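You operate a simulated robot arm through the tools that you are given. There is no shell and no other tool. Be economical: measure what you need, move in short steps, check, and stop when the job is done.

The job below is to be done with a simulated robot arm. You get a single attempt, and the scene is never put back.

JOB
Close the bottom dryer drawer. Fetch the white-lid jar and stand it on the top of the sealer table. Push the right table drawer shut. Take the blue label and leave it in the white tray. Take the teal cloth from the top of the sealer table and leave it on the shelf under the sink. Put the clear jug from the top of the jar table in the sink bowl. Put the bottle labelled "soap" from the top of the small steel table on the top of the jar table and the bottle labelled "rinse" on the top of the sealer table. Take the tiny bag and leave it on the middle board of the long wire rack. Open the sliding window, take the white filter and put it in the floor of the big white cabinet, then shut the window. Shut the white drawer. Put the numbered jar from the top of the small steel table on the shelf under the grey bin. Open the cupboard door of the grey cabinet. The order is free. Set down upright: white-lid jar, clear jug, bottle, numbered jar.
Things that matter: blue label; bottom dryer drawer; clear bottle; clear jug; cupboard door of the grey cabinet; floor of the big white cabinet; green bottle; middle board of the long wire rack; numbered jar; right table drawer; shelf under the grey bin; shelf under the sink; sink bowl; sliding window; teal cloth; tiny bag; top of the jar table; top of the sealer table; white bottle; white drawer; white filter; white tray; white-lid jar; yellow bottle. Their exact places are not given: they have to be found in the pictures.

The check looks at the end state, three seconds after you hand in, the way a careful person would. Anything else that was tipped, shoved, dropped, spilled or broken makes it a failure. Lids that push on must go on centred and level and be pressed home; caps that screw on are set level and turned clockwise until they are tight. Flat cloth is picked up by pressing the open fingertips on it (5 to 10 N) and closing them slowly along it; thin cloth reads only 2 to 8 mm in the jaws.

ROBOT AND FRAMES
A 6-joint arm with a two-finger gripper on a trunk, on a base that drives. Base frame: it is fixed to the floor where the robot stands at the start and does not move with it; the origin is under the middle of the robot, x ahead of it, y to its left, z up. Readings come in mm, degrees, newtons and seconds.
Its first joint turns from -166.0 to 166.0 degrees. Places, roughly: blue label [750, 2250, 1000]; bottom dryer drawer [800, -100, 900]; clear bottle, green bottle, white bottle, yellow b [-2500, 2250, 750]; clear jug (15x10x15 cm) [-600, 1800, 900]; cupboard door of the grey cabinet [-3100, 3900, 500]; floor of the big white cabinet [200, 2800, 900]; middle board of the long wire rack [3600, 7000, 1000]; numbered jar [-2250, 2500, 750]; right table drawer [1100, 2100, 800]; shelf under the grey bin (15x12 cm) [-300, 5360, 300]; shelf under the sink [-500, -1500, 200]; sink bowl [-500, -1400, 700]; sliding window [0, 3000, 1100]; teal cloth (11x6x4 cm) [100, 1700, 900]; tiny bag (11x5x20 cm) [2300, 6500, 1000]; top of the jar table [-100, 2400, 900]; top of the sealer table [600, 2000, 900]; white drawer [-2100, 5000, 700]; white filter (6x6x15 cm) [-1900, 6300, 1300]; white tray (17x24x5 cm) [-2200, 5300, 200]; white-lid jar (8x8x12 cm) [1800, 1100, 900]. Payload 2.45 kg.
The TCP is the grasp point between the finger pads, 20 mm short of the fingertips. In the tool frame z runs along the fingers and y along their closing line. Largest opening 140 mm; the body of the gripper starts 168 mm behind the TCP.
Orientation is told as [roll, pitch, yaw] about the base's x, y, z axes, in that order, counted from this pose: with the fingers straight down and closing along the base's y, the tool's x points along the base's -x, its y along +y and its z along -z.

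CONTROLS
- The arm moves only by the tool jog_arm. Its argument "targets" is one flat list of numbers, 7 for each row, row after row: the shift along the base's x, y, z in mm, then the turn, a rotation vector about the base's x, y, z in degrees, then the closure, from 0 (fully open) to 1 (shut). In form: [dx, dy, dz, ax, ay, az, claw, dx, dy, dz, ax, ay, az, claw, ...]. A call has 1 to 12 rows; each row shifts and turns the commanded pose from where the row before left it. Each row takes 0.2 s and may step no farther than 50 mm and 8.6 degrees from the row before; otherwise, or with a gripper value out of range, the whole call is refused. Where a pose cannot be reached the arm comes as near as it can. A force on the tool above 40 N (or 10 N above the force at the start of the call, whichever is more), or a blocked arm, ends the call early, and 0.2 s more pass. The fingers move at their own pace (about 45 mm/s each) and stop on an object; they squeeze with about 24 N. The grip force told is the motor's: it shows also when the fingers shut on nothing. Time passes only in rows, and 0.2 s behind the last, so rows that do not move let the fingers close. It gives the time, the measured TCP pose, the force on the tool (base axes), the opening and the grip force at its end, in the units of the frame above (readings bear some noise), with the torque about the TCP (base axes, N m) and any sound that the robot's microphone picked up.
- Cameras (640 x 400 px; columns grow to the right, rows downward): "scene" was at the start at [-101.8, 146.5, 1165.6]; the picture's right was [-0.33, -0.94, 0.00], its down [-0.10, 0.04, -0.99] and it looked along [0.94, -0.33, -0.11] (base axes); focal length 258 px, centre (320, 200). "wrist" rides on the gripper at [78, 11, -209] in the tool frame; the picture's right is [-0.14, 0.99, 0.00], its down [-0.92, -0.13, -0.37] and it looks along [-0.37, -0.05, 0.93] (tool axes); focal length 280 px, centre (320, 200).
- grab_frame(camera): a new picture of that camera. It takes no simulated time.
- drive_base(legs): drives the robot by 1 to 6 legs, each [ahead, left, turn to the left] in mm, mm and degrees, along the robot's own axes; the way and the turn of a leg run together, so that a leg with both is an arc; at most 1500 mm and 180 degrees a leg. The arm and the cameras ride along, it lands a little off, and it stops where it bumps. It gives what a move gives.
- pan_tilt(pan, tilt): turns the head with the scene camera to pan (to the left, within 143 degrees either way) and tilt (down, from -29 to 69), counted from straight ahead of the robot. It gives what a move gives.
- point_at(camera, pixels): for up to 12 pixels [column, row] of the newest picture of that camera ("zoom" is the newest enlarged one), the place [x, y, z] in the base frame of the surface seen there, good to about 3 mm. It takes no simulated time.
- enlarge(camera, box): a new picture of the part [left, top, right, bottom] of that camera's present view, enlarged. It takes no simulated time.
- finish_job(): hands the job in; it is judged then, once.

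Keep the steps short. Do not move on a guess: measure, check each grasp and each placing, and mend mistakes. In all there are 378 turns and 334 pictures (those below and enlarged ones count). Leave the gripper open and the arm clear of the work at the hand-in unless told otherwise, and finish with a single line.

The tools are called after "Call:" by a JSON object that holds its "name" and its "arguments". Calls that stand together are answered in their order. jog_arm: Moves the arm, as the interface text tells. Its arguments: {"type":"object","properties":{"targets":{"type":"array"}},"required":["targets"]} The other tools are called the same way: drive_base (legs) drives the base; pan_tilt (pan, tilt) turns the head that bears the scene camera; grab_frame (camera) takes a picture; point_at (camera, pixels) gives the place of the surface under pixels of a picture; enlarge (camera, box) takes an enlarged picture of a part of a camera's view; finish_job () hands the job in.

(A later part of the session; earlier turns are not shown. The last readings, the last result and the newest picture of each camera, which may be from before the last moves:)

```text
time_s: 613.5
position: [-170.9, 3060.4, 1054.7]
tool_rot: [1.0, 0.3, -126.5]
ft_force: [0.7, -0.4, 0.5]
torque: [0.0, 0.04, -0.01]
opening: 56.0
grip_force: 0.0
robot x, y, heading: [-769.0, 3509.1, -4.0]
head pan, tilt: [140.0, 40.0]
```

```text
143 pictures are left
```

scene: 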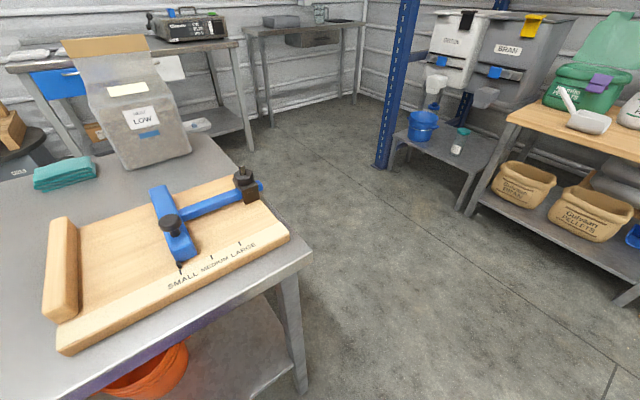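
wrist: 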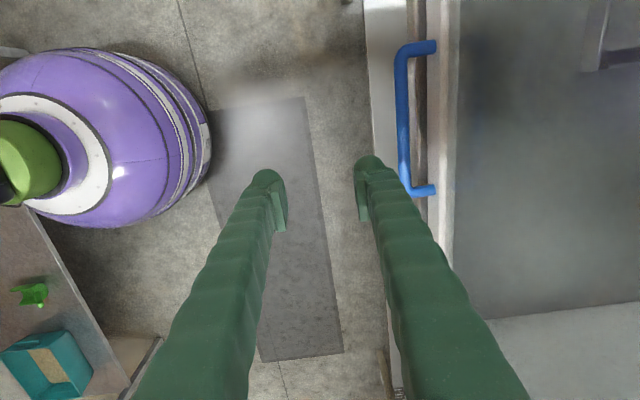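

The fingers are lined up with the bar's middle. I'll tilt 56° forward while lowering, still about 110 mm short.

Call:
{"name": "jog_arm", "arguments": {"targets": [0, 0, -22, -4.7, -6.47, 0, 0.6, 0, 0, -22, -4.7, -6.47, 0, 0.6, 0, 0, -22, -4.7, -6.47, 0, 0.6, 0, 0, -22, -4.7, -6.47, 0, 0.6, 0, 0, -22, -4.7, -6.47, 0, 0.6, 0, 0, -22, -4.7, -6.47, 0, 0.6, 0, 0, -22, -4.7, -6.47, 0, 0.6, 0, 0, 0, 0, 0, 0, 0.6]}}

Call:
{"name": "grab_frame", "arguments": {"camera": "wrist"}}

Call:
{"name": "pan_tilt", "arguments": {"pan": -10, "tilt": 20}}

Call:
{"name": "grab_frame", "arguments": {"camera": "scene"}}

```text
time_s: 615.3
position: [-172.0, 3060.3, 901.5]
tool_rot: [57.0, 0.5, -125.9]
ft_force: [-0.1, 0.3, -0.7]
torque: [-0.03, -0.02, 0.01]
opening: 55.8
grip_force: 0.1
robot x, y, heading: [-770.6, 3509.1, -3.8]
head pan, tilt: [140.0, 40.0]
```

```text
142 pictures are left
```

wrist: 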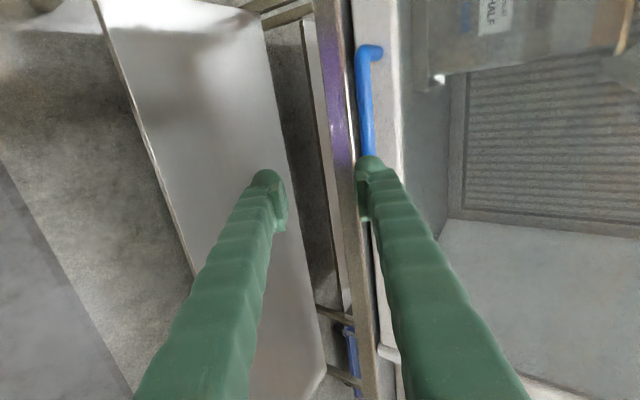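

```text
time_s: 617.7
position: [-171.5, 3059.1, 901.4]
tool_rot: [57.0, 0.6, -125.9]
ft_force: [-0.2, 0.4, -0.7]
torque: [0.0, 0.01, -0.01]
opening: 55.8
grip_force: 0.0
robot x, y, heading: [-764.8, 3510.4, -3.9]
head pan, tilt: [-10.0, 20.0]
```

```text
141 pictures are left
```

scene: 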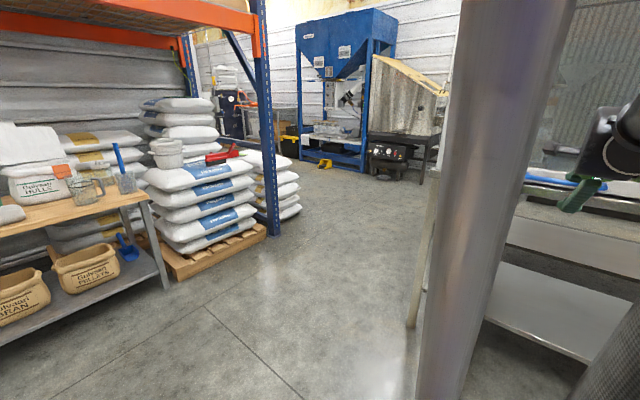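

Call:
{"name": "point_at", "arguments": {"camera": "wrist", "pixels": [[345, 110], [330, 110], [355, 200], [368, 100], [385, 100], [367, 60], [345, 250], [375, 250], [390, 350]]}}

```text
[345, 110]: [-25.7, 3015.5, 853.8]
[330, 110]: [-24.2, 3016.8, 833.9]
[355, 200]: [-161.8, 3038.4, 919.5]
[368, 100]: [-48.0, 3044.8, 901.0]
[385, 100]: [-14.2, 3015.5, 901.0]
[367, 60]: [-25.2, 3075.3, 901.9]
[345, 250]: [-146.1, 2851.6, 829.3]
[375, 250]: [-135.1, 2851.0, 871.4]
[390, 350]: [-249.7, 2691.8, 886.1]
```

I'll narrow the opening to about 40 mm and advance so the bar sits between the fingers.

Call:
{"name": "jog_arm", "arguments": {"targets": [0, 0, -1, 0, 0, 0, 0.71, 28, -20.4, 0, 0, 0, 0, 0.71, 28, -20.4, 0, 0, 0, 0, 0.71, 18, -13, 0, 0, 0, 0, 0.71, 0, 0, 0, 0, 0, 0, 0.71]}}

Call:
{"name": "grab_frame", "arguments": {"camera": "wrist"}}

```text
time_s: 618.9
position: [-97.0, 3004.0, 899.7]
tool_rot: [57.0, 0.5, -125.8]
ft_force: [0.5, -0.1, -1.0]
torque: [-0.02, -0.03, -0.01]
opening: 40.6
grip_force: 0.0
robot x, y, heading: [-772.6, 3511.8, -3.8]
head pan, tilt: [-10.0, 20.0]
```

```text
140 pictures are left
```

wrist: 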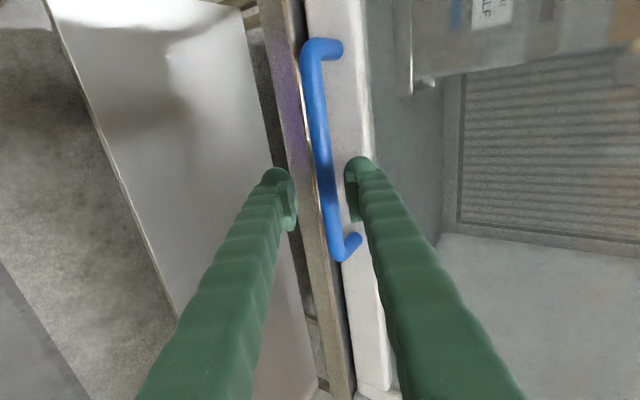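

The bar is between the fingers. I'll move 10 mm more and close.

Call:
{"name": "jog_arm", "arguments": {"targets": [8, -6, -1, 0, 0, 0, 0.71, 0, 0, 0, 0, 0, 0, 0.85, 0, 0, 0, 0, 0, 0, 1, 0, 0, 0, 0, 0, 0, 1, 0, 0, 0, 0, 0, 0, 1]}}

Call:
{"name": "grab_frame", "arguments": {"camera": "wrist"}}

```text
time_s: 620.1
position: [-86.6, 2998.5, 900.0]
tool_rot: [57.1, 0.5, -125.9]
ft_force: [22.7, -17.2, 30.1]
torque: [-0.88, 0.08, 0.45]
opening: 14.9
grip_force: 40.4
robot x, y, heading: [-767.4, 3507.7, -3.8]
head pan, tilt: [-10.0, 20.0]
```

```text
139 pictures are left
```

wrist: 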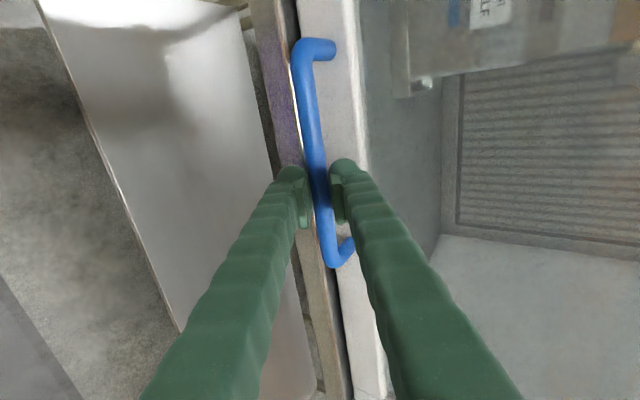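

The bar is gripped at 15 mm. I'll try lifting the sash, first 60 mm.

Call:
{"name": "jog_arm", "arguments": {"targets": [0, 0, 5, 0, 0, 0, 1, 0, 0, 15, 0, 0, 0, 1, 0, 0, 20, 0, 0, 0, 1, 0, 0, 20, 0, 0, 0, 1]}}

Call:
{"name": "grab_frame", "arguments": {"camera": "wrist"}}

```text
time_s: 621.1
position: [-89.8, 3002.4, 959.1]
tool_rot: [57.0, 0.5, -125.8]
ft_force: [-26.0, 11.7, -2.7]
torque: [-0.52, 0.69, 0.33]
opening: 12.5
grip_force: 39.3
robot x, y, heading: [-773.6, 3510.9, -3.7]
head pan, tilt: [-10.0, 20.0]
```

```text
138 pictures are left
```

wrist: 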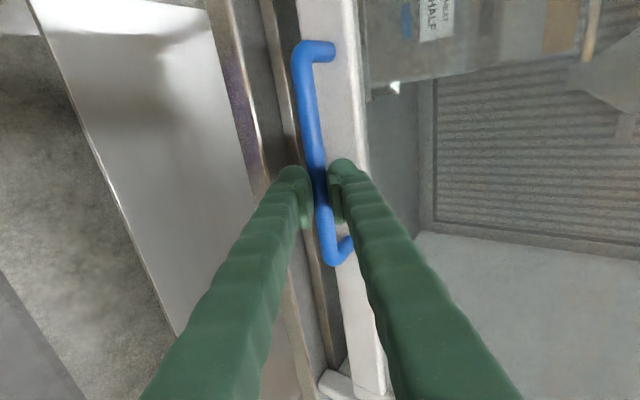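

The sash is rising. I'll continue up, easing back 2 mm to relieve the side load.

Call:
{"name": "jog_arm", "arguments": {"targets": [-2.4, 1.8, 20, 0, 0, 0, 1, 0, 0, 25, 0, 0, 0, 1, 0, 0, 25, 0, 0, 0, 1, 0, 0, 25, 0, 0, 0, 1, 0, 0, 25, 0, 0, 0, 1, 0, 0, 25, 0, 0, 0, 1]}}

Call:
{"name": "jog_arm", "arguments": {"targets": [0, 0, 25, 0, 0, 0, 1, 0, 0, 25, 0, 0, 0, 1, 0, 0, 25, 0, 0, 0, 1, 0, 0, 25, 0, 0, 0, 1, 0, 0, 25, 0, 0, 0, 1, 0, 0, 25, 0, 0, 0, 1]}}

Call:
{"name": "grab_frame", "arguments": {"camera": "wrist"}}

```text
time_s: 622.5
position: [-91.8, 3004.6, 1105.6]
tool_rot: [57.0, 0.5, -125.7]
ft_force: [-23.9, 13.0, -3.3]
torque: [-0.34, 0.62, 0.46]
opening: 8.0
grip_force: 34.9
robot x, y, heading: [-765.7, 3511.2, -4.0]
head pan, tilt: [-10.0, 20.0]
```

```text
time_s: 623.1
position: [-94.8, 3006.2, 1151.9]
tool_rot: [56.9, 0.5, -125.8]
ft_force: [-37.1, 28.2, 4.1]
torque: [0.28, 0.43, -0.51]
opening: 6.0
grip_force: 29.4
robot x, y, heading: [-771.5, 3507.5, -4.0]
head pan, tilt: [-10.0, 20.0]
stopped in row 3: the force on the tool passed its limit at 42 N (the readings are from after the stop); the commanded pose is now the measured one
```

```text
137 pictures are left
```

wrist: 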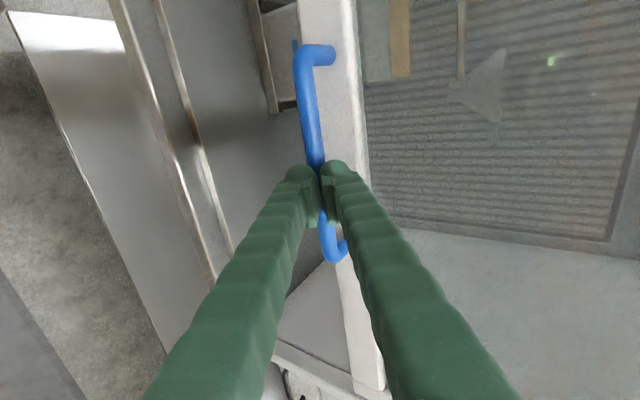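

The bar is creeping towards the fingertips. I'll open slightly, advance 10 mm and grip again.

Call:
{"name": "jog_arm", "arguments": {"targets": [-3, 2, 0, 0, 0, 0, 0.85, 0, 0, 0, 0, 0, 0, 0.8, 6, -4.4, -1, 0, 0, 0, 0.8, 7, -5, -1, 0, 0, 0, 0.8, 0, 0, 0, 0, 0, 0, 1, 0, 0, 0, 0, 0, 0, 1]}}

Call:
{"name": "grab_frame", "arguments": {"camera": "wrist"}}

```text
time_s: 624.5
position: [-79.8, 2996.8, 1149.7]
tool_rot: [56.9, 0.4, -125.8]
ft_force: [1.6, -1.3, 1.8]
torque: [-0.3, 0.23, 0.28]
opening: 12.6
grip_force: 22.4
robot x, y, heading: [-771.3, 3511.8, -3.9]
head pan, tilt: [-10.0, 20.0]
```

```text
136 pictures are left
```

wrist: 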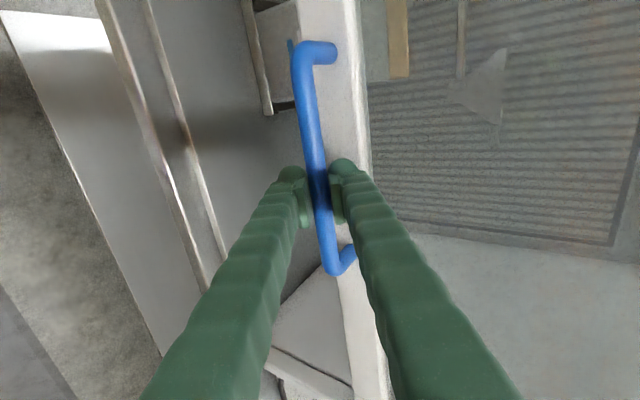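

It is re-gripped with no load, and the sash stayed up. I'll keep lifting.

Call:
{"name": "jog_arm", "arguments": {"targets": [0, 0, 20, 0, 0, 0, 1, 0, 0, 25, 0, 0, 0, 1, 0, 0, 25, 0, 0, 0, 1, 0, 0, 25, 0, 0, 0, 1, 0, 0, 25, 0, 0, 0, 1]}}

Call:
{"name": "grab_frame", "arguments": {"camera": "scene"}}

Call:
{"name": "grab_frame", "arguments": {"camera": "wrist"}}

```text
time_s: 625.7
position: [-80.1, 2996.6, 1270.2]
tool_rot: [56.9, 0.5, -125.9]
ft_force: [-0.3, -0.7, -2.5]
torque: [-0.62, 0.49, 0.52]
opening: 12.4
grip_force: 39.0
robot x, y, heading: [-769.9, 3515.0, -3.7]
head pan, tilt: [-10.0, 20.0]
```

```text
135 pictures are left
```

scene: 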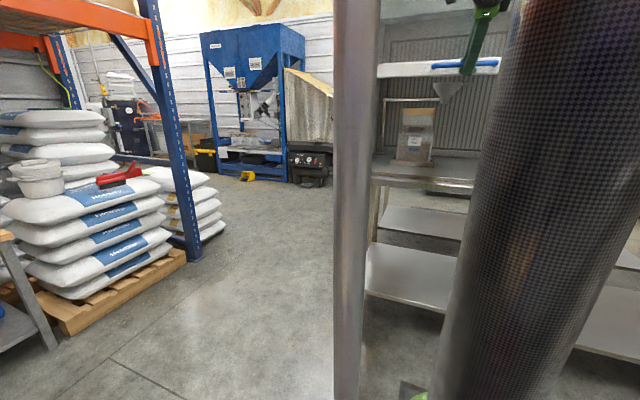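

```text
134 pictures are left
```

wrist: 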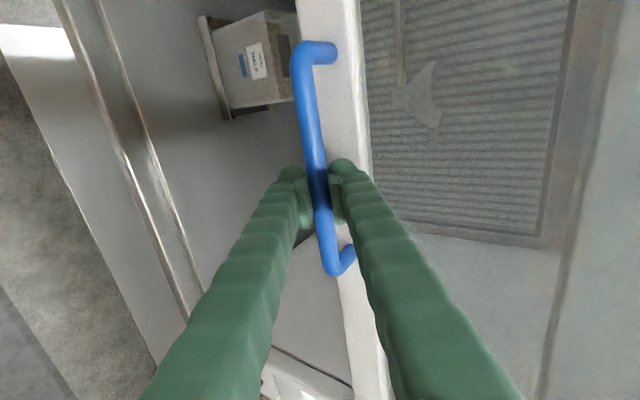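

The window is about 370 mm open, which is enough. I'll release the handle and back off, then check that the sash stays up.

Call:
{"name": "jog_arm", "arguments": {"targets": [0, 0, 0, 0, 0, 0, 0.8, 0, 0, 0, 0, 0, 0, 0.7, 0, 0, 0, 0, 0, 0, 0.7, -28, 20.4, 0, 0, 0, 0, 0.7, -28, 20.4, 0, 0, 0, 0, 0.7, -28, 20.4, 0, 0, 0, 0, 0.7, -28, 20.4, 0, 0, 0, 0, 0.5]}}

Call:
{"name": "grab_frame", "arguments": {"camera": "wrist"}}

Call:
{"name": "pan_tilt", "arguments": {"pan": -25, "tilt": 10}}

Call:
{"name": "grab_frame", "arguments": {"camera": "scene"}}

```text
time_s: 627.5
position: [-140.4, 3037.7, 1287.2]
tool_rot: [56.9, 0.6, -125.9]
ft_force: [0.2, 0.2, -0.6]
torque: [0.0, 0.02, 0.0]
opening: 70.1
grip_force: 0.0
robot x, y, heading: [-767.6, 3508.2, -3.8]
head pan, tilt: [-10.0, 20.0]
stopped in row 7: the arm was blocked; the commanded pose is now the measured one
```

```text
133 pictures are left
```

wrist: 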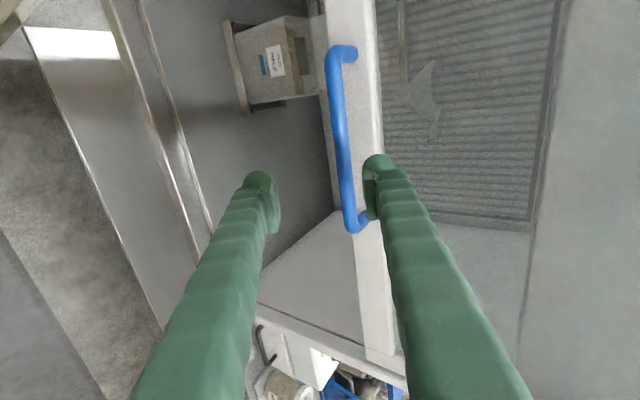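

```text
time_s: 628.2
position: [-142.0, 3037.5, 1285.0]
tool_rot: [56.9, 0.6, -125.8]
ft_force: [-0.4, -0.4, -0.5]
torque: [-0.03, -0.03, -0.01]
opening: 69.9
grip_force: 0.0
robot x, y, heading: [-770.3, 3508.5, -3.9]
head pan, tilt: [-25.0, 10.0]
```

```text
132 pictures are left
```

scene: 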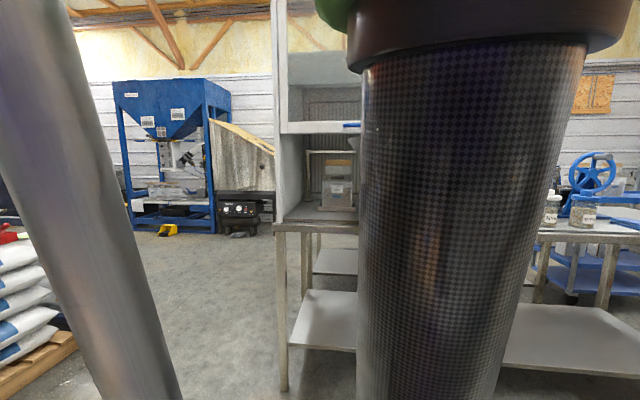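

The sash stays up. I'll lower the hand a little, slide the base along the window out of the aisle, then untilt in free space.

Call:
{"name": "jog_arm", "arguments": {"targets": [0, 0, -40, 0, 0, 0, 0.6, 0, 0, -40, 0, 0, 0, 0.6, 0, 0, -40, 0, 0, 0, 0.6]}}

Call:
{"name": "drive_base", "arguments": {"legs": [[390, 645, 0]]}}

Call:
{"name": "jog_arm", "arguments": {"targets": [0, 0, 0, 4.7, 6.47, 0, 0.3, 0, 0, 0, 4.7, 6.47, 0, 0.3, 0, 0, 0, 4.7, 6.47, 0, 0.3, 0, 0, 0, 4.7, 6.47, 0, 0.2, 0, 0, 0, 4.7, 6.47, 0, 0, 0, 0, 0, 4.7, 6.47, 0, 0, 0, 0, 0, 4.7, 6.47, 0, 0]}}

Call:
{"name": "pan_tilt", "arguments": {"pan": -85, "tilt": 15}}

Call:
{"name": "grab_frame", "arguments": {"camera": "scene"}}

```text
time_s: 629.0
position: [-133.7, 3032.8, 1167.4]
tool_rot: [56.9, 0.5, -125.8]
ft_force: [-0.2, -0.2, 0.8]
torque: [0.01, -0.01, -0.02]
opening: 56.1
grip_force: 0.1
robot x, y, heading: [-766.8, 3510.9, -3.9]
head pan, tilt: [-25.0, 10.0]
```

```text
time_s: 633.2
position: [299.3, 3668.3, 1168.2]
tool_rot: [56.9, 0.6, -125.3]
ft_force: [-0.2, 0.2, -0.2]
torque: [-0.03, -0.04, -0.03]
opening: 56.1
grip_force: 0.0
robot x, y, heading: [-336.5, 4140.5, -3.4]
head pan, tilt: [-25.0, 10.0]
```

```text
time_s: 634.8
position: [298.2, 3668.7, 1169.2]
tool_rot: [0.8, 0.9, -126.1]
ft_force: [-0.4, 0.6, 0.9]
torque: [-0.07, -0.1, -0.06]
opening: 140.0
grip_force: 0.0
robot x, y, heading: [-337.8, 4137.9, -3.3]
head pan, tilt: [-25.0, 10.0]
```

```text
time_s: 636.1
position: [299.4, 3668.1, 1168.2]
tool_rot: [1.1, 0.8, -126.0]
ft_force: [0.0, 0.3, 0.0]
torque: [0.0, 0.0, -0.01]
opening: 140.0
grip_force: 0.0
robot x, y, heading: [-336.2, 4140.0, -3.3]
head pan, tilt: [-85.0, 15.0]
```

```text
131 pictures are left
```

scene: 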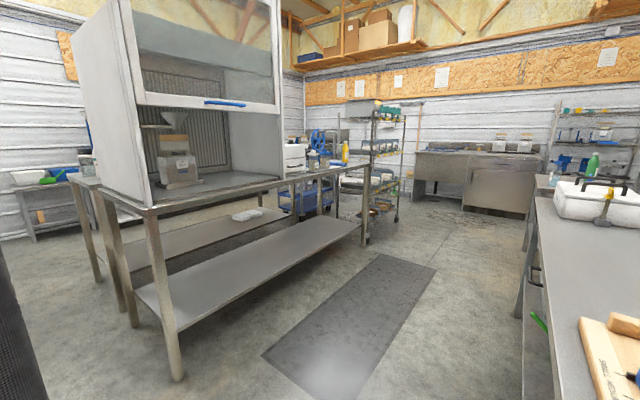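

The cabinet is open; I see its floor with a bag tray on the left side. I'll measure the free floor and the sash height.

Call:
{"name": "point_at", "arguments": {"camera": "scene", "pixels": [[240, 182], [270, 185], [220, 182], [200, 185], [200, 98], [270, 105], [155, 200], [180, 185], [250, 175], [280, 180], [225, 102]]}}

Call:
{"name": "enlarge", "arguments": {"camera": "scene", "box": [90, 60, 310, 220]}}

```text
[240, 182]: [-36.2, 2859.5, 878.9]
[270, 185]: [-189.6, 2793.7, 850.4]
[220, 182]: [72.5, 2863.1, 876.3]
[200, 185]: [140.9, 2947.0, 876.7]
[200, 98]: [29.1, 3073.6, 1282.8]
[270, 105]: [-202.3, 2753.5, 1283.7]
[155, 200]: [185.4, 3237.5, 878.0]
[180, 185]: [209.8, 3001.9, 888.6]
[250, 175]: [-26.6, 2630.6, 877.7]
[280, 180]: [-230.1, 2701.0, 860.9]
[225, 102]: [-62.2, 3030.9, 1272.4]
```

```text
2.50 times, centred on (200, 140) of scene
```

zoom: 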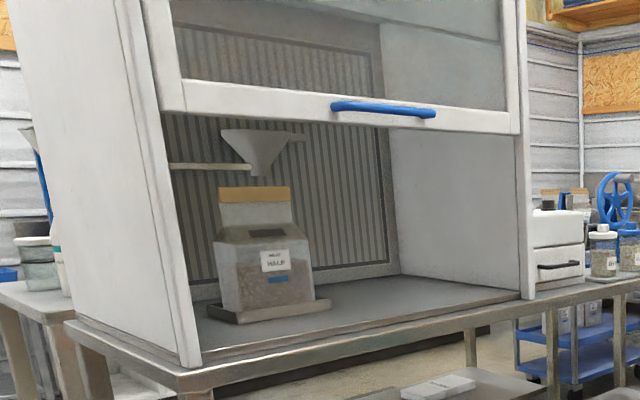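

Free floor is around [2,2792], z 877. Next is the white filter: I'll turn round and drive to the far wall to look at it.

Call:
{"name": "drive_base", "arguments": {"legs": [[0, 0, 180], [671, -436, 0], [600, -390, 0]]}}

Call:
{"name": "pan_tilt", "arguments": {"pan": -45, "tilt": 5}}

Call:
{"name": "grab_frame", "arguments": {"camera": "scene"}}

```text
time_s: 651.4
position: [-2265.8, 5411.5, 1168.5]
tool_rot: [0.9, 0.8, 56.3]
ft_force: [0.5, -0.3, 0.1]
torque: [0.01, -0.04, -0.03]
opening: 140.2
grip_force: 0.1
robot x, y, heading: [-1603.1, 4964.6, 178.9]
head pan, tilt: [-85.0, 15.0]
```

```text
time_s: 652.5
position: [-2264.7, 5412.0, 1167.8]
tool_rot: [1.1, 0.8, 56.3]
ft_force: [-0.1, -0.2, 0.8]
torque: [-0.02, -0.02, -0.01]
opening: 139.7
grip_force: 0.0
robot x, y, heading: [-1610.5, 4963.0, 178.9]
head pan, tilt: [-45.0, 5.0]
```

```text
129 pictures are left
```

scene: 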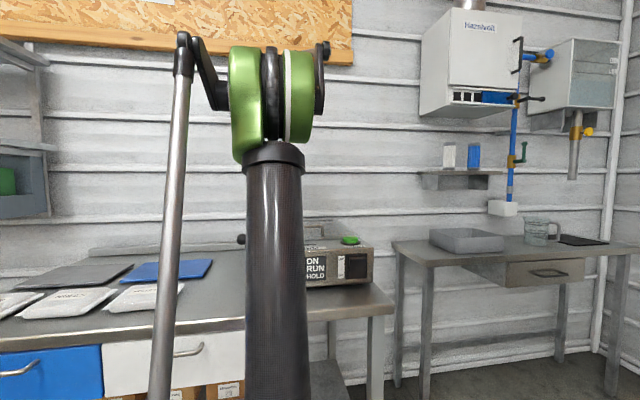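

The white filter is at (449,155) on the small wall shelf, beside a blue one. I'll zoom and measure.

Call:
{"name": "enlarge", "arguments": {"camera": "scene", "box": [390, 100, 560, 230]}}

Call:
{"name": "point_at", "arguments": {"camera": "zoom", "pixels": [[222, 200], [222, 170], [222, 250], [205, 200], [240, 200], [318, 200], [230, 275], [120, 280], [380, 290], [222, 160], [318, 160]]}}

Call:
{"name": "point_at", "arguments": {"camera": "scene", "pixels": [[420, 265], [620, 255], [465, 100], [540, 230], [505, 205], [470, 240]]}}

```text
3.08 times, centred on (475, 165) of scene
```

zoom: 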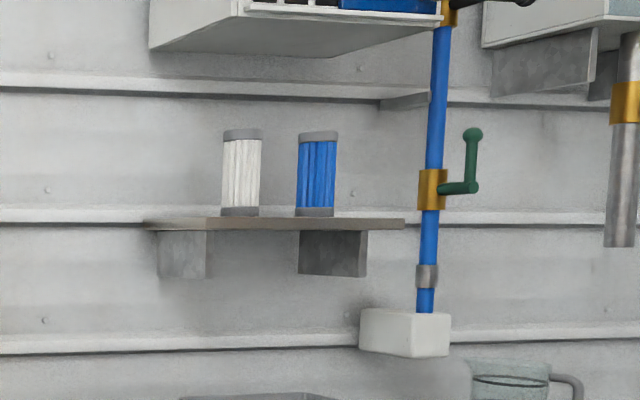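

```text
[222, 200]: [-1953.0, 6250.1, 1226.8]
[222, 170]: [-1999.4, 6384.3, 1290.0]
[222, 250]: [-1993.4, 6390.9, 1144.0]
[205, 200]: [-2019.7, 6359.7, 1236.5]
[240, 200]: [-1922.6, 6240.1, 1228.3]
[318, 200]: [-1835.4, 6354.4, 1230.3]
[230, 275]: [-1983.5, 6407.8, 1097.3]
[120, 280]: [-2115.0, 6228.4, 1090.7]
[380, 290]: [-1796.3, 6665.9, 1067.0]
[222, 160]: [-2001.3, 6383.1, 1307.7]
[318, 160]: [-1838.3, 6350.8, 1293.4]
```

```text
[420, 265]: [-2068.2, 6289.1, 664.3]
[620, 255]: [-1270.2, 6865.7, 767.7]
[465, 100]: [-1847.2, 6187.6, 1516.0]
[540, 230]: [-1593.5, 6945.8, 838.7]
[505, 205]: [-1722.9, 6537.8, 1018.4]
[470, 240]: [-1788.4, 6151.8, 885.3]
```

The filter stands at about u=-5235, v=3918, on a shelf at z≈1200. I'll check the front edge of the table below it.

Call:
{"name": "point_at", "arguments": {"camera": "scene", "pixels": [[432, 262], [427, 262], [505, 258], [425, 330], [612, 330], [560, 252], [600, 247], [449, 138], [449, 170]]}}

```text
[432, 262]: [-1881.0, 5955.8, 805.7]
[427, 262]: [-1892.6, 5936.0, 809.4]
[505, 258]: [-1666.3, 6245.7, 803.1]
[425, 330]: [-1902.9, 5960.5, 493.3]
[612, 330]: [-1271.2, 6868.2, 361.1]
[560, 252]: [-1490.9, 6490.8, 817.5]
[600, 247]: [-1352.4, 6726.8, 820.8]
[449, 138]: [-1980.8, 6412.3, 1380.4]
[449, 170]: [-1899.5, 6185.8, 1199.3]
```

The table edge is at u=-5022, so there's room. I'll retract, flip the tool so the camera will be on top, and drive in front of the filter.

Call:
{"name": "jog_arm", "arguments": {"targets": [20, -14, 0, 0, 0, -8.4, 0, 20, -14, 0, 0, 0, -8.4, 0, 20, -14, 0, 0, 0, -8.4, 0, 20, -14, 0, 0, 0, -8.4, 0, 0, 0, 0, 0, 0, -8.4, 0, 0, 0, 0, 0, 0, -8.4, 0, 0, 0, 0, 0, 0, -8.4, 0, 0, 0, 0, 0, 0, -8.4, 0, 0, 0, 0, 0, 0, -8.4, 0, 0, 0, 0, 0, 0, -8.4, 0, 0, 0, 0, 0, 0, -8.4, 0]}}

Call:
{"name": "drive_base", "arguments": {"legs": [[-294, -564, 0], [-42, -236, 0]]}}

Call:
{"name": "pan_tilt", "arguments": {"pan": -20, "tilt": 5}}

Call:
{"name": "grab_frame", "arguments": {"camera": "scene"}}

```text
time_s: 654.9
position: [-2184.4, 5355.0, 1168.3]
tool_rot: [0.9, 0.7, -27.6]
ft_force: [-0.6, -0.4, 0.0]
torque: [-0.02, 0.0, 0.01]
opening: 139.9
grip_force: 0.1
out of reach, approached as far as the arm can: row 11
robot x, y, heading: [-1610.4, 4967.8, 178.7]
head pan, tilt: [-45.0, 5.0]
```

```text
time_s: 659.8
position: [-1838.3, 6147.7, 1169.8]
tool_rot: [1.0, 0.9, -27.3]
ft_force: [0.0, 0.9, 0.1]
torque: [-0.04, -0.02, -0.02]
opening: 139.7
grip_force: 0.0
robot x, y, heading: [-1261.1, 5762.7, 179.1]
head pan, tilt: [-45.0, 5.0]
```

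```text
time_s: 660.7
position: [-1838.3, 6147.5, 1169.1]
tool_rot: [0.9, 0.9, -27.3]
ft_force: [0.6, 0.7, 0.2]
torque: [-0.01, 0.0, 0.0]
opening: 140.0
grip_force: 0.0
robot x, y, heading: [-1261.6, 5764.0, 179.3]
head pan, tilt: [-20.0, 5.0]
```

```text
127 pictures are left
```

scene: 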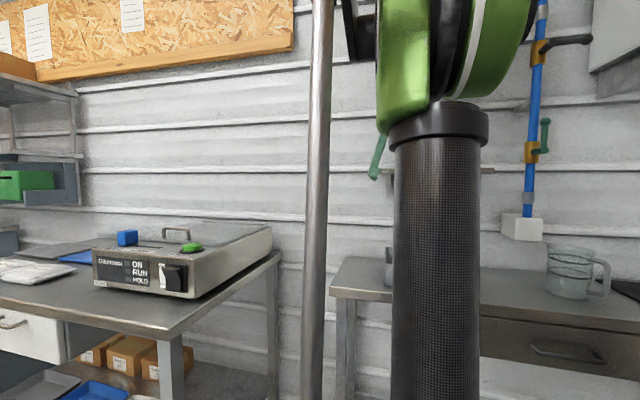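

The flipped tool is at its joint limit. I'll use the normal orientation with the camera below, turning back in two calls.

Call:
{"name": "jog_arm", "arguments": {"targets": [0, 0, 0, 0, 0, 8.5, 0, 0, 0, 0, 0, 0, 8.5, 0, 0, 0, 0, 0, 0, 8.5, 0, 0, 0, 0, 0, 0, 8.5, 0, 0, 0, 0, 0, 0, 8.5, 0, 0, 0, 0, 0, 0, 8.5, 0, 0, 0, 0, 0, 0, 8.5, 0, 0, 0, 0, 0, 0, 8.5, 0, 0, 0, 0, 0, 0, 8.5, 0, 0, 0, 0, 0, 0, 8.5, 0, 0, 0, 0, 0, 0, 8.5, 0, 0, 0, 0, 0, 0, 8.5, 0]}}

Call:
{"name": "jog_arm", "arguments": {"targets": [0, 0, 0, 0, 0, 8.5, 0, 0, 0, 0, 0, 0, 8.5, 0, 0, 0, 0, 0, 0, 8.5, 0, 0, 0, 0, 0, 0, 8.5, 0, 0, 0, 0, 0, 0, 8.5, 0, 0, 0, 0, 0, 0, 8.5, 0, 0, 0, 0, 0, 0, 8.5, 0, 0, 0, 0, 0, 0, 8.5, 0]}}

Call:
{"name": "grab_frame", "arguments": {"camera": "wrist"}}

```text
time_s: 661.8
position: [-1832.2, 6153.3, 1168.6]
tool_rot: [0.8, 0.5, 9.6]
ft_force: [16.3, -7.8, 0.8]
torque: [0.14, 0.19, -1.18]
opening: 133.4
grip_force: 0.1
robot x, y, heading: [-1262.4, 5764.1, 179.2]
head pan, tilt: [-20.0, 5.0]
stopped in row 5: the force on the tool passed its limit at 47 N (the readings are from after the stop); the commanded pose is now the measured one
```

```text
time_s: 662.1
position: [-1828.4, 6154.5, 1169.1]
tool_rot: [0.7, 0.2, 13.1]
ft_force: [16.3, -8.9, -0.9]
torque: [0.1, 0.14, -1.06]
opening: 132.1
grip_force: 0.0
robot x, y, heading: [-1260.5, 5765.8, 178.9]
head pan, tilt: [-20.0, 5.0]
stopped in row 1: the force on the tool passed its limit at 45 N (the readings are from after the stop); the commanded pose is now the measured one
```

```text
126 pictures are left
```

wrist: 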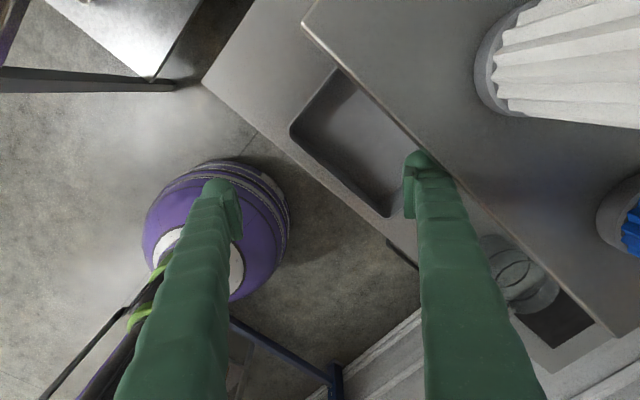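

A finger touched the wall shelf's edge while turning; both filters still stand. I'll draw straight back first.

Call:
{"name": "jog_arm", "arguments": {"targets": [20, -14.6, 0, 0, 0, 0, 0, 30, -22, 0, 0, 0, 0, 0, 30, -22, -20, 0, 0, 0, 0, 0, 0, -40, 0, 0, 0, 0]}}

Call:
{"name": "grab_frame", "arguments": {"camera": "wrist"}}

```text
time_s: 663.1
position: [-1746.9, 6096.4, 1108.6]
tool_rot: [0.7, 0.3, 13.2]
ft_force: [0.1, 0.0, -0.6]
torque: [0.03, -0.03, 0.0]
opening: 140.2
grip_force: 0.2
robot x, y, heading: [-1263.2, 5759.6, 178.7]
head pan, tilt: [-20.0, 5.0]
```

```text
125 pictures are left
```

wrist: 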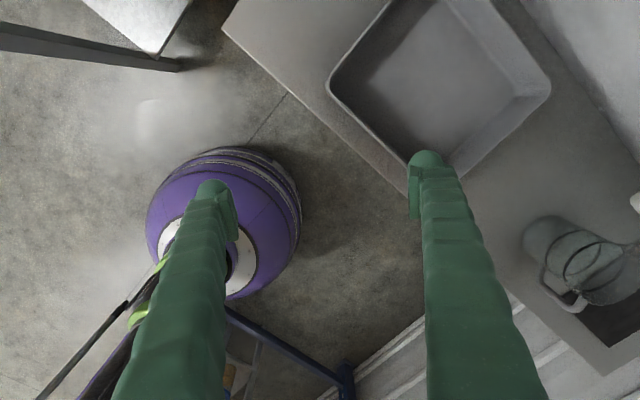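

Call:
{"name": "jog_arm", "arguments": {"targets": [0, 0, 0, 0, 0, 8.5, 0, 0, 0, 0, 0, 0, 8.5, 0, 0, 0, 0, 0, 0, 8.5, 0, 0, 0, 0, 0, 0, 8.5, 0, 0, 0, 0, 0, 0, 8.5, 0, 0, 0, 0, 0, 0, 8.5, 0, 0, 0, 0, 0, 0, 8.5, 0, 0, 0, 0, 0, 0, 8.5, 0, 0, 0, 0, 0, 0, 8.5, 0, 0, 0, 0, 0, 0, 8.5, 0, 0, 0, 0, 0, 0, 8.5, 0, 0, 0, 0, 0, 0, 8.5, 0]}}

Call:
{"name": "drive_base", "arguments": {"legs": [[-132, 91, 0]]}}

Call:
{"name": "jog_arm", "arguments": {"targets": [-30, 21.5, 0, 0, 0, 8.5, 0, -30, 21.5, 0, 0, 0, 8.5, 0, -30, 21.5, 0, 0, 0, 8.5, 0, -30, 21.5, 0, 0, 0, 3.5, 0.2, -30, 21.5, 0, 0, 0, 0, 0.3]}}

Call:
{"name": "grab_frame", "arguments": {"camera": "wrist"}}

```text
time_s: 665.7
position: [-1749.7, 6096.5, 1107.8]
tool_rot: [0.7, 0.4, 115.3]
ft_force: [0.1, 0.2, 0.2]
torque: [-0.02, -0.02, -0.01]
opening: 139.8
grip_force: 0.1
robot x, y, heading: [-1262.5, 5763.4, 179.0]
head pan, tilt: [-20.0, 5.0]
```

```text
time_s: 667.2
position: [-1620.0, 6001.0, 1108.4]
tool_rot: [0.7, 0.2, 115.4]
ft_force: [-0.4, 0.0, 0.5]
torque: [0.0, -0.02, -0.03]
opening: 140.0
grip_force: 0.0
robot x, y, heading: [-1129.3, 5671.7, 178.8]
head pan, tilt: [-20.0, 5.0]
```

```text
time_s: 668.4
position: [-1770.5, 6108.7, 1109.6]
tool_rot: [0.7, 0.3, 144.4]
ft_force: [0.5, -0.4, -0.6]
torque: [0.08, 0.09, 0.02]
opening: 97.9
grip_force: 0.0
robot x, y, heading: [-1132.7, 5671.0, 178.9]
head pan, tilt: [-20.0, 5.0]
```

```text
124 pictures are left
```

wrist: 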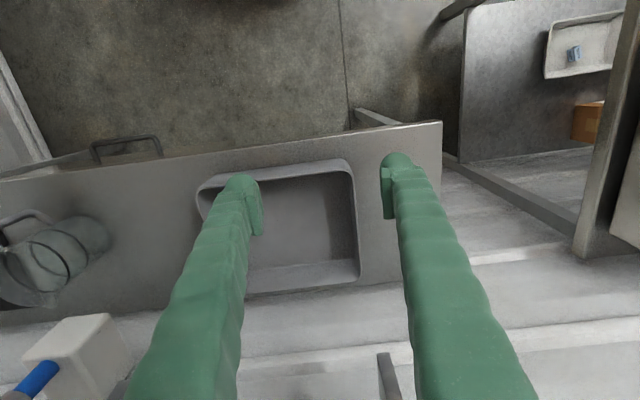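

The hand is in front of the shelf. I'll tilt it to nearly horizontal while rising to the filter's height.

Call:
{"name": "jog_arm", "arguments": {"targets": [-6.5, 4.7, 18, 4.7, 6.47, 0, 0.3, -6.5, 4.7, 18, 4.7, 6.47, 0, 0.3, -6.5, 4.7, 18, 4.7, 6.47, 0, 0.3, -6.5, 4.7, 18, 4.7, 6.47, 0, 0.3, -6.5, 4.7, 18, 4.7, 6.47, 0, 0.3, -6.5, 4.7, 18, 4.7, 6.47, 0, 0.3, -6.5, 4.7, 18, 4.7, 6.47, 0, 0.3, -6.5, 4.7, 18, 4.7, 6.47, 0, 0.3, -6.5, 4.7, 18, 4.7, 6.47, 0, 0.3]}}

Call:
{"name": "grab_frame", "arguments": {"camera": "wrist"}}

Call:
{"name": "pan_tilt", "arguments": {"pan": -45, "tilt": 5}}

Call:
{"name": "grab_frame", "arguments": {"camera": "scene"}}

```text
time_s: 670.4
position: [-1830.3, 6150.5, 1270.4]
tool_rot: [-0.3, -71.8, 144.9]
ft_force: [-0.6, -0.5, -0.1]
torque: [0.0, -0.02, 0.01]
opening: 98.2
grip_force: 0.0
robot x, y, heading: [-1128.0, 5670.8, 178.7]
head pan, tilt: [-20.0, 5.0]
```

```text
123 pictures are left
```

wrist: 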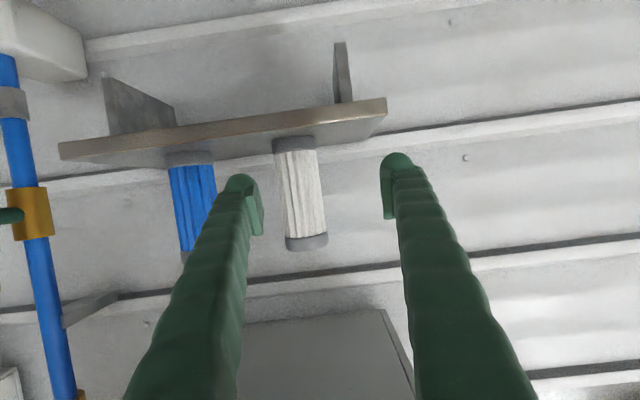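

```text
time_s: 671.2
position: [-1829.3, 6151.3, 1270.0]
tool_rot: [0.0, -71.7, 144.9]
ft_force: [1.2, 0.9, -0.3]
torque: [0.03, -0.02, -0.01]
opening: 98.0
grip_force: 0.0
robot x, y, heading: [-1132.9, 5668.9, 179.0]
head pan, tilt: [-45.0, 5.0]
```

```text
122 pictures are left
```

scene: 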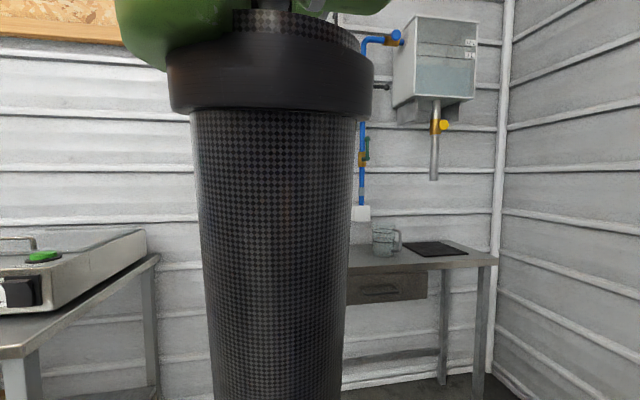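

The filter appears between the fingers at (302,195). I'll measure it.

Call:
{"name": "point_at", "arguments": {"camera": "wrist", "pixels": [[293, 160], [302, 195], [308, 235], [306, 247], [278, 180], [322, 190], [330, 120], [250, 130]]}}

```text
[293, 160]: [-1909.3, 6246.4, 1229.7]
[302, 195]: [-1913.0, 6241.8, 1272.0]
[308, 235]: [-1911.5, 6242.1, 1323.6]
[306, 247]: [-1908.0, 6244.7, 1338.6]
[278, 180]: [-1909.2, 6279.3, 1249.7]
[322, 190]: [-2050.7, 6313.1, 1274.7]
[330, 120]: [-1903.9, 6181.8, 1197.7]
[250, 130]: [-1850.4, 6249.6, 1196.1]
```

The filter's centre is about [-1935,6260]. I'll shift 26 mm sideways, go forward 149 mm and close.

Call:
{"name": "jog_arm", "arguments": {"targets": [15, 21, 2, 0, 0, 0, 0.3, -30, 22, 0, 0, 0, 0, 0.3, -30, 22, 0, 0, 0, 0, 0.3, -30, 22, 0, 0, 0, 0, 0.3, 0, 0, 0, 0, 0, 0, 0.3]}}

Call:
{"name": "grab_frame", "arguments": {"camera": "wrist"}}

```text
time_s: 672.5
position: [-1902.2, 6235.8, 1271.6]
tool_rot: [0.0, -71.7, 144.9]
ft_force: [-0.8, 0.0, 0.2]
torque: [-0.01, 0.02, -0.01]
opening: 97.9
grip_force: 0.1
robot x, y, heading: [-1130.9, 5671.1, 178.7]
head pan, tilt: [-45.0, 5.0]
```

```text
121 pictures are left
```

wrist: 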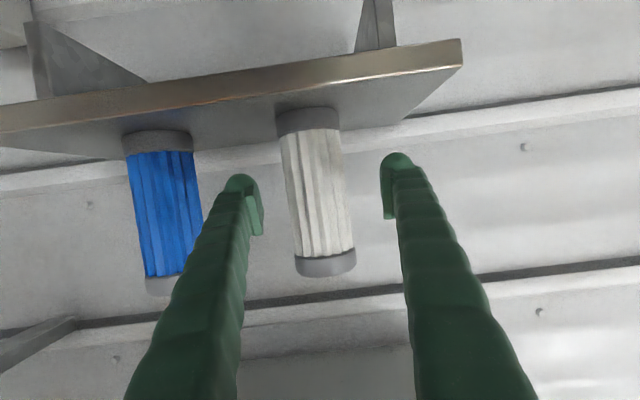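

It is well centred. I'll go the last 40 mm, then close.

Call:
{"name": "jog_arm", "arguments": {"targets": [-33, 24, 0, 0, 0, 0, 0.3, 0, 0, 0, 0, 0, 0, 0.4, 0, 0, 0, 0, 0, 0, 0.6, 0, 0, 0, 0, 0, 0, 0.75, 0, 0, 0, 0, 0, 0, 0.8, 0, 0, 0, 0, 0, 0, 0.8]}}

Call:
{"name": "grab_frame", "arguments": {"camera": "wrist"}}

```text
time_s: 673.9
position: [-1936.1, 6262.1, 1272.3]
tool_rot: [-0.1, -71.7, 145.0]
ft_force: [0.0, 0.7, 0.4]
torque: [0.0, 0.03, -0.01]
opening: 56.4
grip_force: 24.0
robot x, y, heading: [-1134.0, 5668.7, 178.8]
head pan, tilt: [-45.0, 5.0]
```

```text
120 pictures are left
```

wrist: 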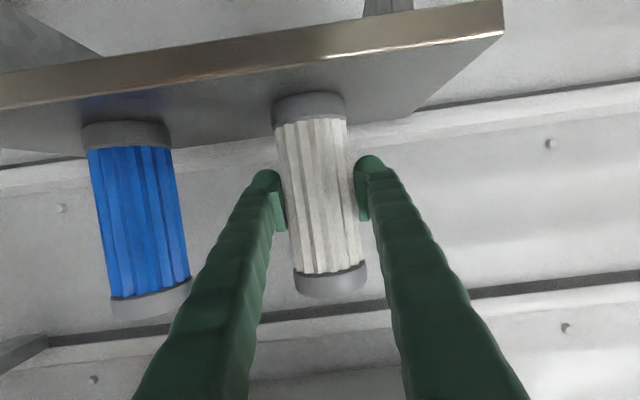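

The filter is gripped at 56 mm. I'll lift 25 mm and draw back.

Call:
{"name": "jog_arm", "arguments": {"targets": [0, 0, 8, 0, 0, 0, 0.8, 0, 0, 17, 0, 0, 0, 0.8, 30, -22, 5, 0, 0, 0, 0.8, 36, -26, 0, 0, 0, 0, 0.8, 36, -26, 0, 0, 0, 0, 0.8, 24, -18, 0, 0, 0, 0, 0.8, 0, 0, -40, 0, 0, 0, 0.8, 0, 0, -40, 0, 0, 0, 0.8, 0, 0, -40, 0, 0, 0, 0.8]}}

Call:
{"name": "grab_frame", "arguments": {"camera": "wrist"}}

```text
time_s: 675.9
position: [-1812.3, 6169.1, 1182.4]
tool_rot: [-0.1, -71.7, 144.9]
ft_force: [0.7, 0.6, -2.5]
torque: [0.0, 0.04, -0.01]
opening: 56.1
grip_force: 24.1
robot x, y, heading: [-1129.5, 5667.7, 178.9]
head pan, tilt: [-45.0, 5.0]
```

```text
119 pictures are left
```

wrist: 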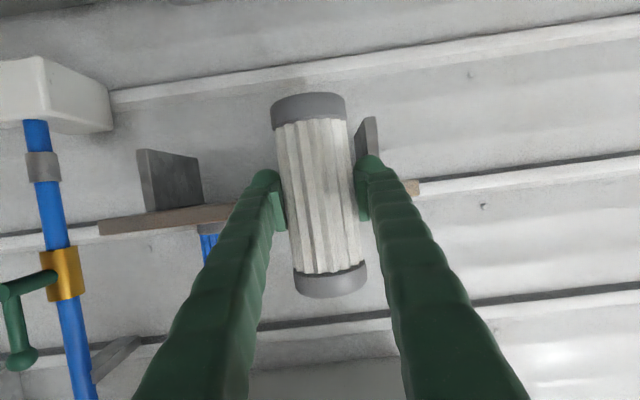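

The filter is held upright. I'll lower and retract slightly, then drive out, turn right away from the rack post and head for the cabinet.

Call:
{"name": "jog_arm", "arguments": {"targets": [16, -12, -40, 0, 0, 0, 0.8, 16, -12, -40, 0, 0, 0, 0.8, 0, 0, -30, 0, 0, 0, 0.8]}}

Call:
{"name": "drive_base", "arguments": {"legs": [[373, 703, 0], [0, 0, -180]]}}

```text
time_s: 676.6
position: [-1782.4, 6147.6, 1072.3]
tool_rot: [0.0, -71.7, 144.8]
ft_force: [-0.2, -0.6, -1.4]
torque: [0.05, 0.01, 0.01]
opening: 56.0
grip_force: 24.0
robot x, y, heading: [-1128.1, 5669.0, 178.9]
head pan, tilt: [-45.0, 5.0]
```

```text
time_s: 688.3
position: [-872.8, 4490.5, 1070.7]
tool_rot: [-0.1, -71.7, -36.3]
ft_force: [0.3, 0.6, -1.3]
torque: [0.0, -0.02, 0.02]
opening: 55.6
grip_force: 24.1
robot x, y, heading: [-1515.3, 4981.4, -2.2]
head pan, tilt: [-45.0, 5.0]
```

Call:
{"name": "drive_base", "arguments": {"legs": [[1205, -807, 0]]}}

```text
time_s: 695.6
position: [297.3, 3597.8, 1071.7]
tool_rot: [-0.1, -71.8, -38.0]
ft_force: [-0.3, 0.0, -2.2]
torque: [-0.04, -0.03, 0.02]
opening: 55.6
grip_force: 24.0
robot x, y, heading: [-329.3, 4107.3, -3.9]
head pan, tilt: [-45.0, 5.0]
```

The clearance to the window plane is about 50 mm. I'll now drive along the aisle to stand in front of the free floor spot.

Call:
{"name": "drive_base", "arguments": {"legs": [[-457, -692, 0]]}}

Call:
{"name": "grab_frame", "arguments": {"camera": "wrist"}}

Call:
{"name": "pan_tilt", "arguments": {"pan": -20, "tilt": 15}}

Call:
{"name": "grab_frame", "arguments": {"camera": "scene"}}

```text
time_s: 700.0
position: [-206.6, 2936.7, 1070.9]
tool_rot: [0.0, -71.7, -37.9]
ft_force: [-0.3, -0.7, -2.0]
torque: [-0.01, 0.0, 0.02]
opening: 55.3
grip_force: 24.1
robot x, y, heading: [-831.2, 3445.4, -3.9]
head pan, tilt: [-45.0, 5.0]
```

```text
118 pictures are left
```

wrist: 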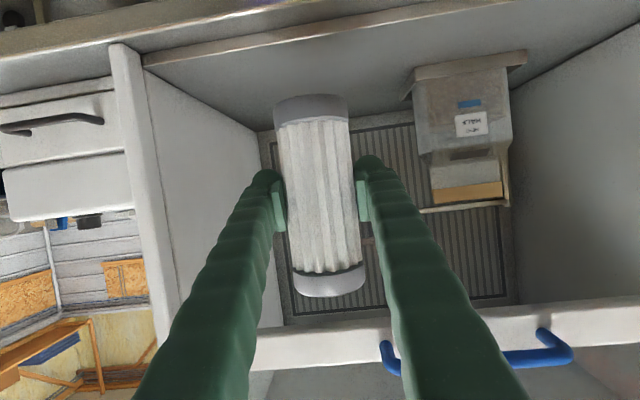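

```text
time_s: 700.9
position: [-206.5, 2936.8, 1072.3]
tool_rot: [-0.1, -71.7, -37.9]
ft_force: [0.5, 0.3, -1.2]
torque: [0.01, 0.02, 0.04]
opening: 55.5
grip_force: 23.6
robot x, y, heading: [-835.1, 3444.5, -3.8]
head pan, tilt: [-20.0, 15.0]
```

```text
117 pictures are left
```

scene: 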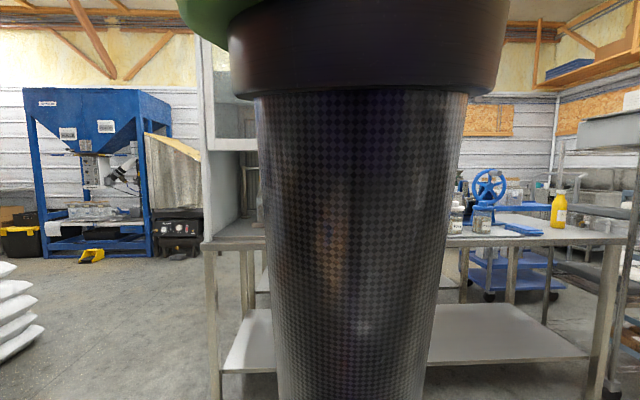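

The free floor is straight ahead, with the bag tray to the right. I'll lower to z 985, move in 254 mm and check.

Call:
{"name": "jog_arm", "arguments": {"targets": [0, 0, -43, 0, 0, 0, 0.8, 0, 0, -43, 0, 0, 0, 0.8, 34.3, -25, 0, 0, 0, 0, 0.8, 34.3, -25, 0, 0, 0, 0, 0.8, 34.3, -25, 0, 0, 0, 0, 0.8, 34.3, -25, 0, 0, 0, 0, 0.8, 34.3, -25, 0, 0, 0, 0, 0.8, 34.3, -25, 0, 0, 0, 0, 0.8, 0, 0, 0, 0, 0, 0, 0.8]}}

Call:
{"name": "grab_frame", "arguments": {"camera": "wrist"}}

```text
time_s: 702.9
position: [0.6, 2788.0, 985.5]
tool_rot: [0.1, -71.7, -38.0]
ft_force: [-0.2, -0.3, -2.5]
torque: [-0.01, 0.01, 0.0]
opening: 55.5
grip_force: 24.0
robot x, y, heading: [-834.0, 3445.1, -3.9]
head pan, tilt: [-20.0, 15.0]
```

```text
116 pictures are left
```

wrist: 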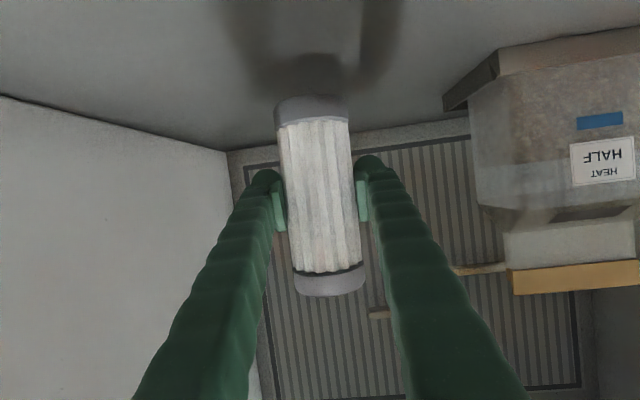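

It's inside. I'll lower gently to the floor.

Call:
{"name": "jog_arm", "arguments": {"targets": [0, 0, -15, 0, 0, 0, 0.8, 0, 0, -12, 0, 0, 0, 0.8, 0, 0, -4, 0, 0, 0, 0.8, 0, 0, -2, 0, 0, 0, 0.8, 0, 0, 0, 0, 0, 0, 0.8]}}

```text
time_s: 704.1
position: [-1.2, 2788.2, 951.4]
tool_rot: [-0.1, -71.7, -37.9]
ft_force: [1.0, 0.7, -2.0]
torque: [0.02, 0.01, 0.0]
opening: 55.1
grip_force: 24.2
robot x, y, heading: [-837.1, 3445.6, -4.2]
head pan, tilt: [-20.0, 15.0]
```

Call:
{"name": "jog_arm", "arguments": {"targets": [0, 0, -2, 0, 0, 0, 0.8, 0, 0, -1, 0, 0, 0, 0.8, 0, 0, 0, 0, 0, 0, 0.8]}}

```text
time_s: 704.9
position: [-1.8, 2787.5, 949.1]
tool_rot: [-0.1, -71.7, -37.9]
ft_force: [0.1, 0.5, -2.7]
torque: [0.01, -0.01, -0.04]
opening: 55.7
grip_force: 24.1
robot x, y, heading: [-829.9, 3445.2, -3.8]
head pan, tilt: [-20.0, 15.0]
```

Call:
{"name": "jog_arm", "arguments": {"targets": [0, 0, -1.5, 0, 0, 0, 0.8, 0, 0, -1.5, 0, 0, 0, 0.8, 0, 0, 0, 0, 0, 0, 0.8]}}

```text
time_s: 705.7
position: [-0.5, 2787.9, 948.9]
tool_rot: [-0.1, -71.8, -37.9]
ft_force: [2.8, 2.2, 23.0]
torque: [-0.25, 0.21, 0.0]
opening: 55.9
grip_force: 23.5
robot x, y, heading: [-833.0, 3444.0, -3.7]
head pan, tilt: [-20.0, 15.0]
```

The filter is on the floor at 23 N. I'll ease up, open, and draw straight back out.

Call:
{"name": "jog_arm", "arguments": {"targets": [0, 0, 1.5, 0, 0, 0, 0.75, 0, 0, 0, 0, 0, 0, 0.55, 0, 0, 0, 0, 0, 0, 0.4, 0, 0, 0, 0, 0, 0, 0.4, -24, 17.5, 0, 0, 0, 0, 0.4, -34.3, 25, 0, 0, 0, 0, 0.4, -34.3, 25, 0, 0, 0, 0, 0.4, -34.3, 25, 0, 0, 0, 0, 0.4, -34.3, 25, 0, 0, 0, 0, 0.4]}}

Call:
{"name": "grab_frame", "arguments": {"camera": "wrist"}}

```text
time_s: 707.7
position: [-162.2, 2904.4, 947.1]
tool_rot: [0.0, -71.7, -38.0]
ft_force: [-0.4, -0.2, 0.6]
torque: [0.01, 0.0, -0.01]
opening: 84.1
grip_force: 0.1
robot x, y, heading: [-833.0, 3444.1, -4.0]
head pan, tilt: [-20.0, 15.0]
```

```text
115 pictures are left
```

wrist: 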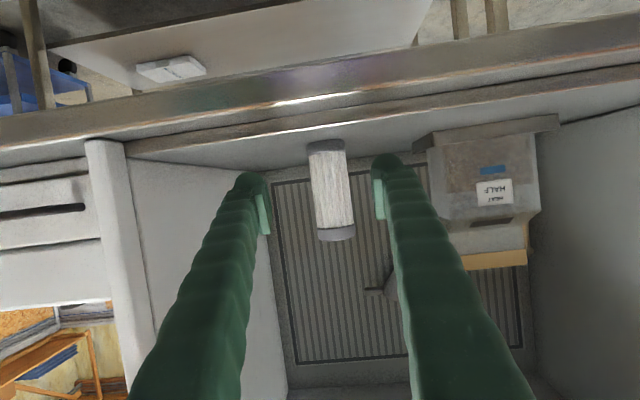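

The filter stands on the cabinet floor. Now to shut the window: I'll move out, rise in front of the sash and put the closed fingers over the blue bar.

Call:
{"name": "jog_arm", "arguments": {"targets": [-29, 21, 0, 0, 0, 0, 0.6, 9.8, 13.5, 44, 0, 0, 0, 0.9, 9.8, 13.5, 44, 0, 0, 0, 1, 9.8, 13.5, 44, 0, 0, 0, 1, 9.8, 13.5, 44, 0, 0, 0, 1, 9.8, 13.5, 44, 0, 0, 0, 1, 9.8, 13.5, 44, 0, 0, 0, 1, 9.8, 13.5, 44, 0, 0, 0, 1]}}

Call:
{"name": "grab_frame", "arguments": {"camera": "wrist"}}

```text
time_s: 709.5
position: [-125.9, 3018.4, 1255.0]
tool_rot: [-0.2, -71.6, -37.9]
ft_force: [-0.7, 0.4, 0.2]
torque: [0.04, 0.04, 0.02]
opening: 0.3
grip_force: 23.8
robot x, y, heading: [-832.8, 3448.2, -3.7]
head pan, tilt: [-20.0, 15.0]
```

```text
114 pictures are left
```

wrist: 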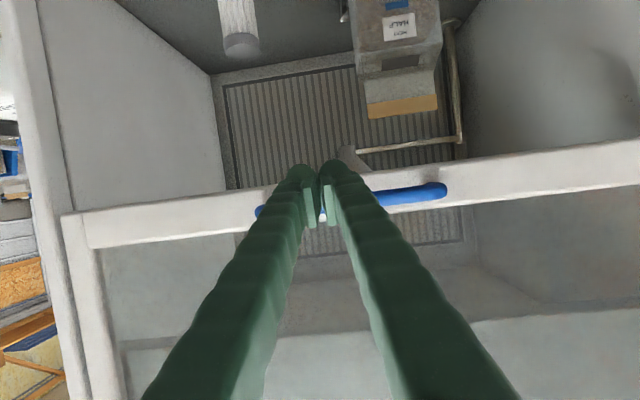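

Call:
{"name": "point_at", "arguments": {"camera": "wrist", "pixels": [[400, 196], [430, 192], [440, 187], [259, 211], [400, 175], [200, 215]]}}

```text
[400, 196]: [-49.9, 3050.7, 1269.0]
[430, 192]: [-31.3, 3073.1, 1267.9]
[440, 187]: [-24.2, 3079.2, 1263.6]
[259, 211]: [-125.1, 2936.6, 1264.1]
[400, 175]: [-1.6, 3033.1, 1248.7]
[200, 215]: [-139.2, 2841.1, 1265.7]
```

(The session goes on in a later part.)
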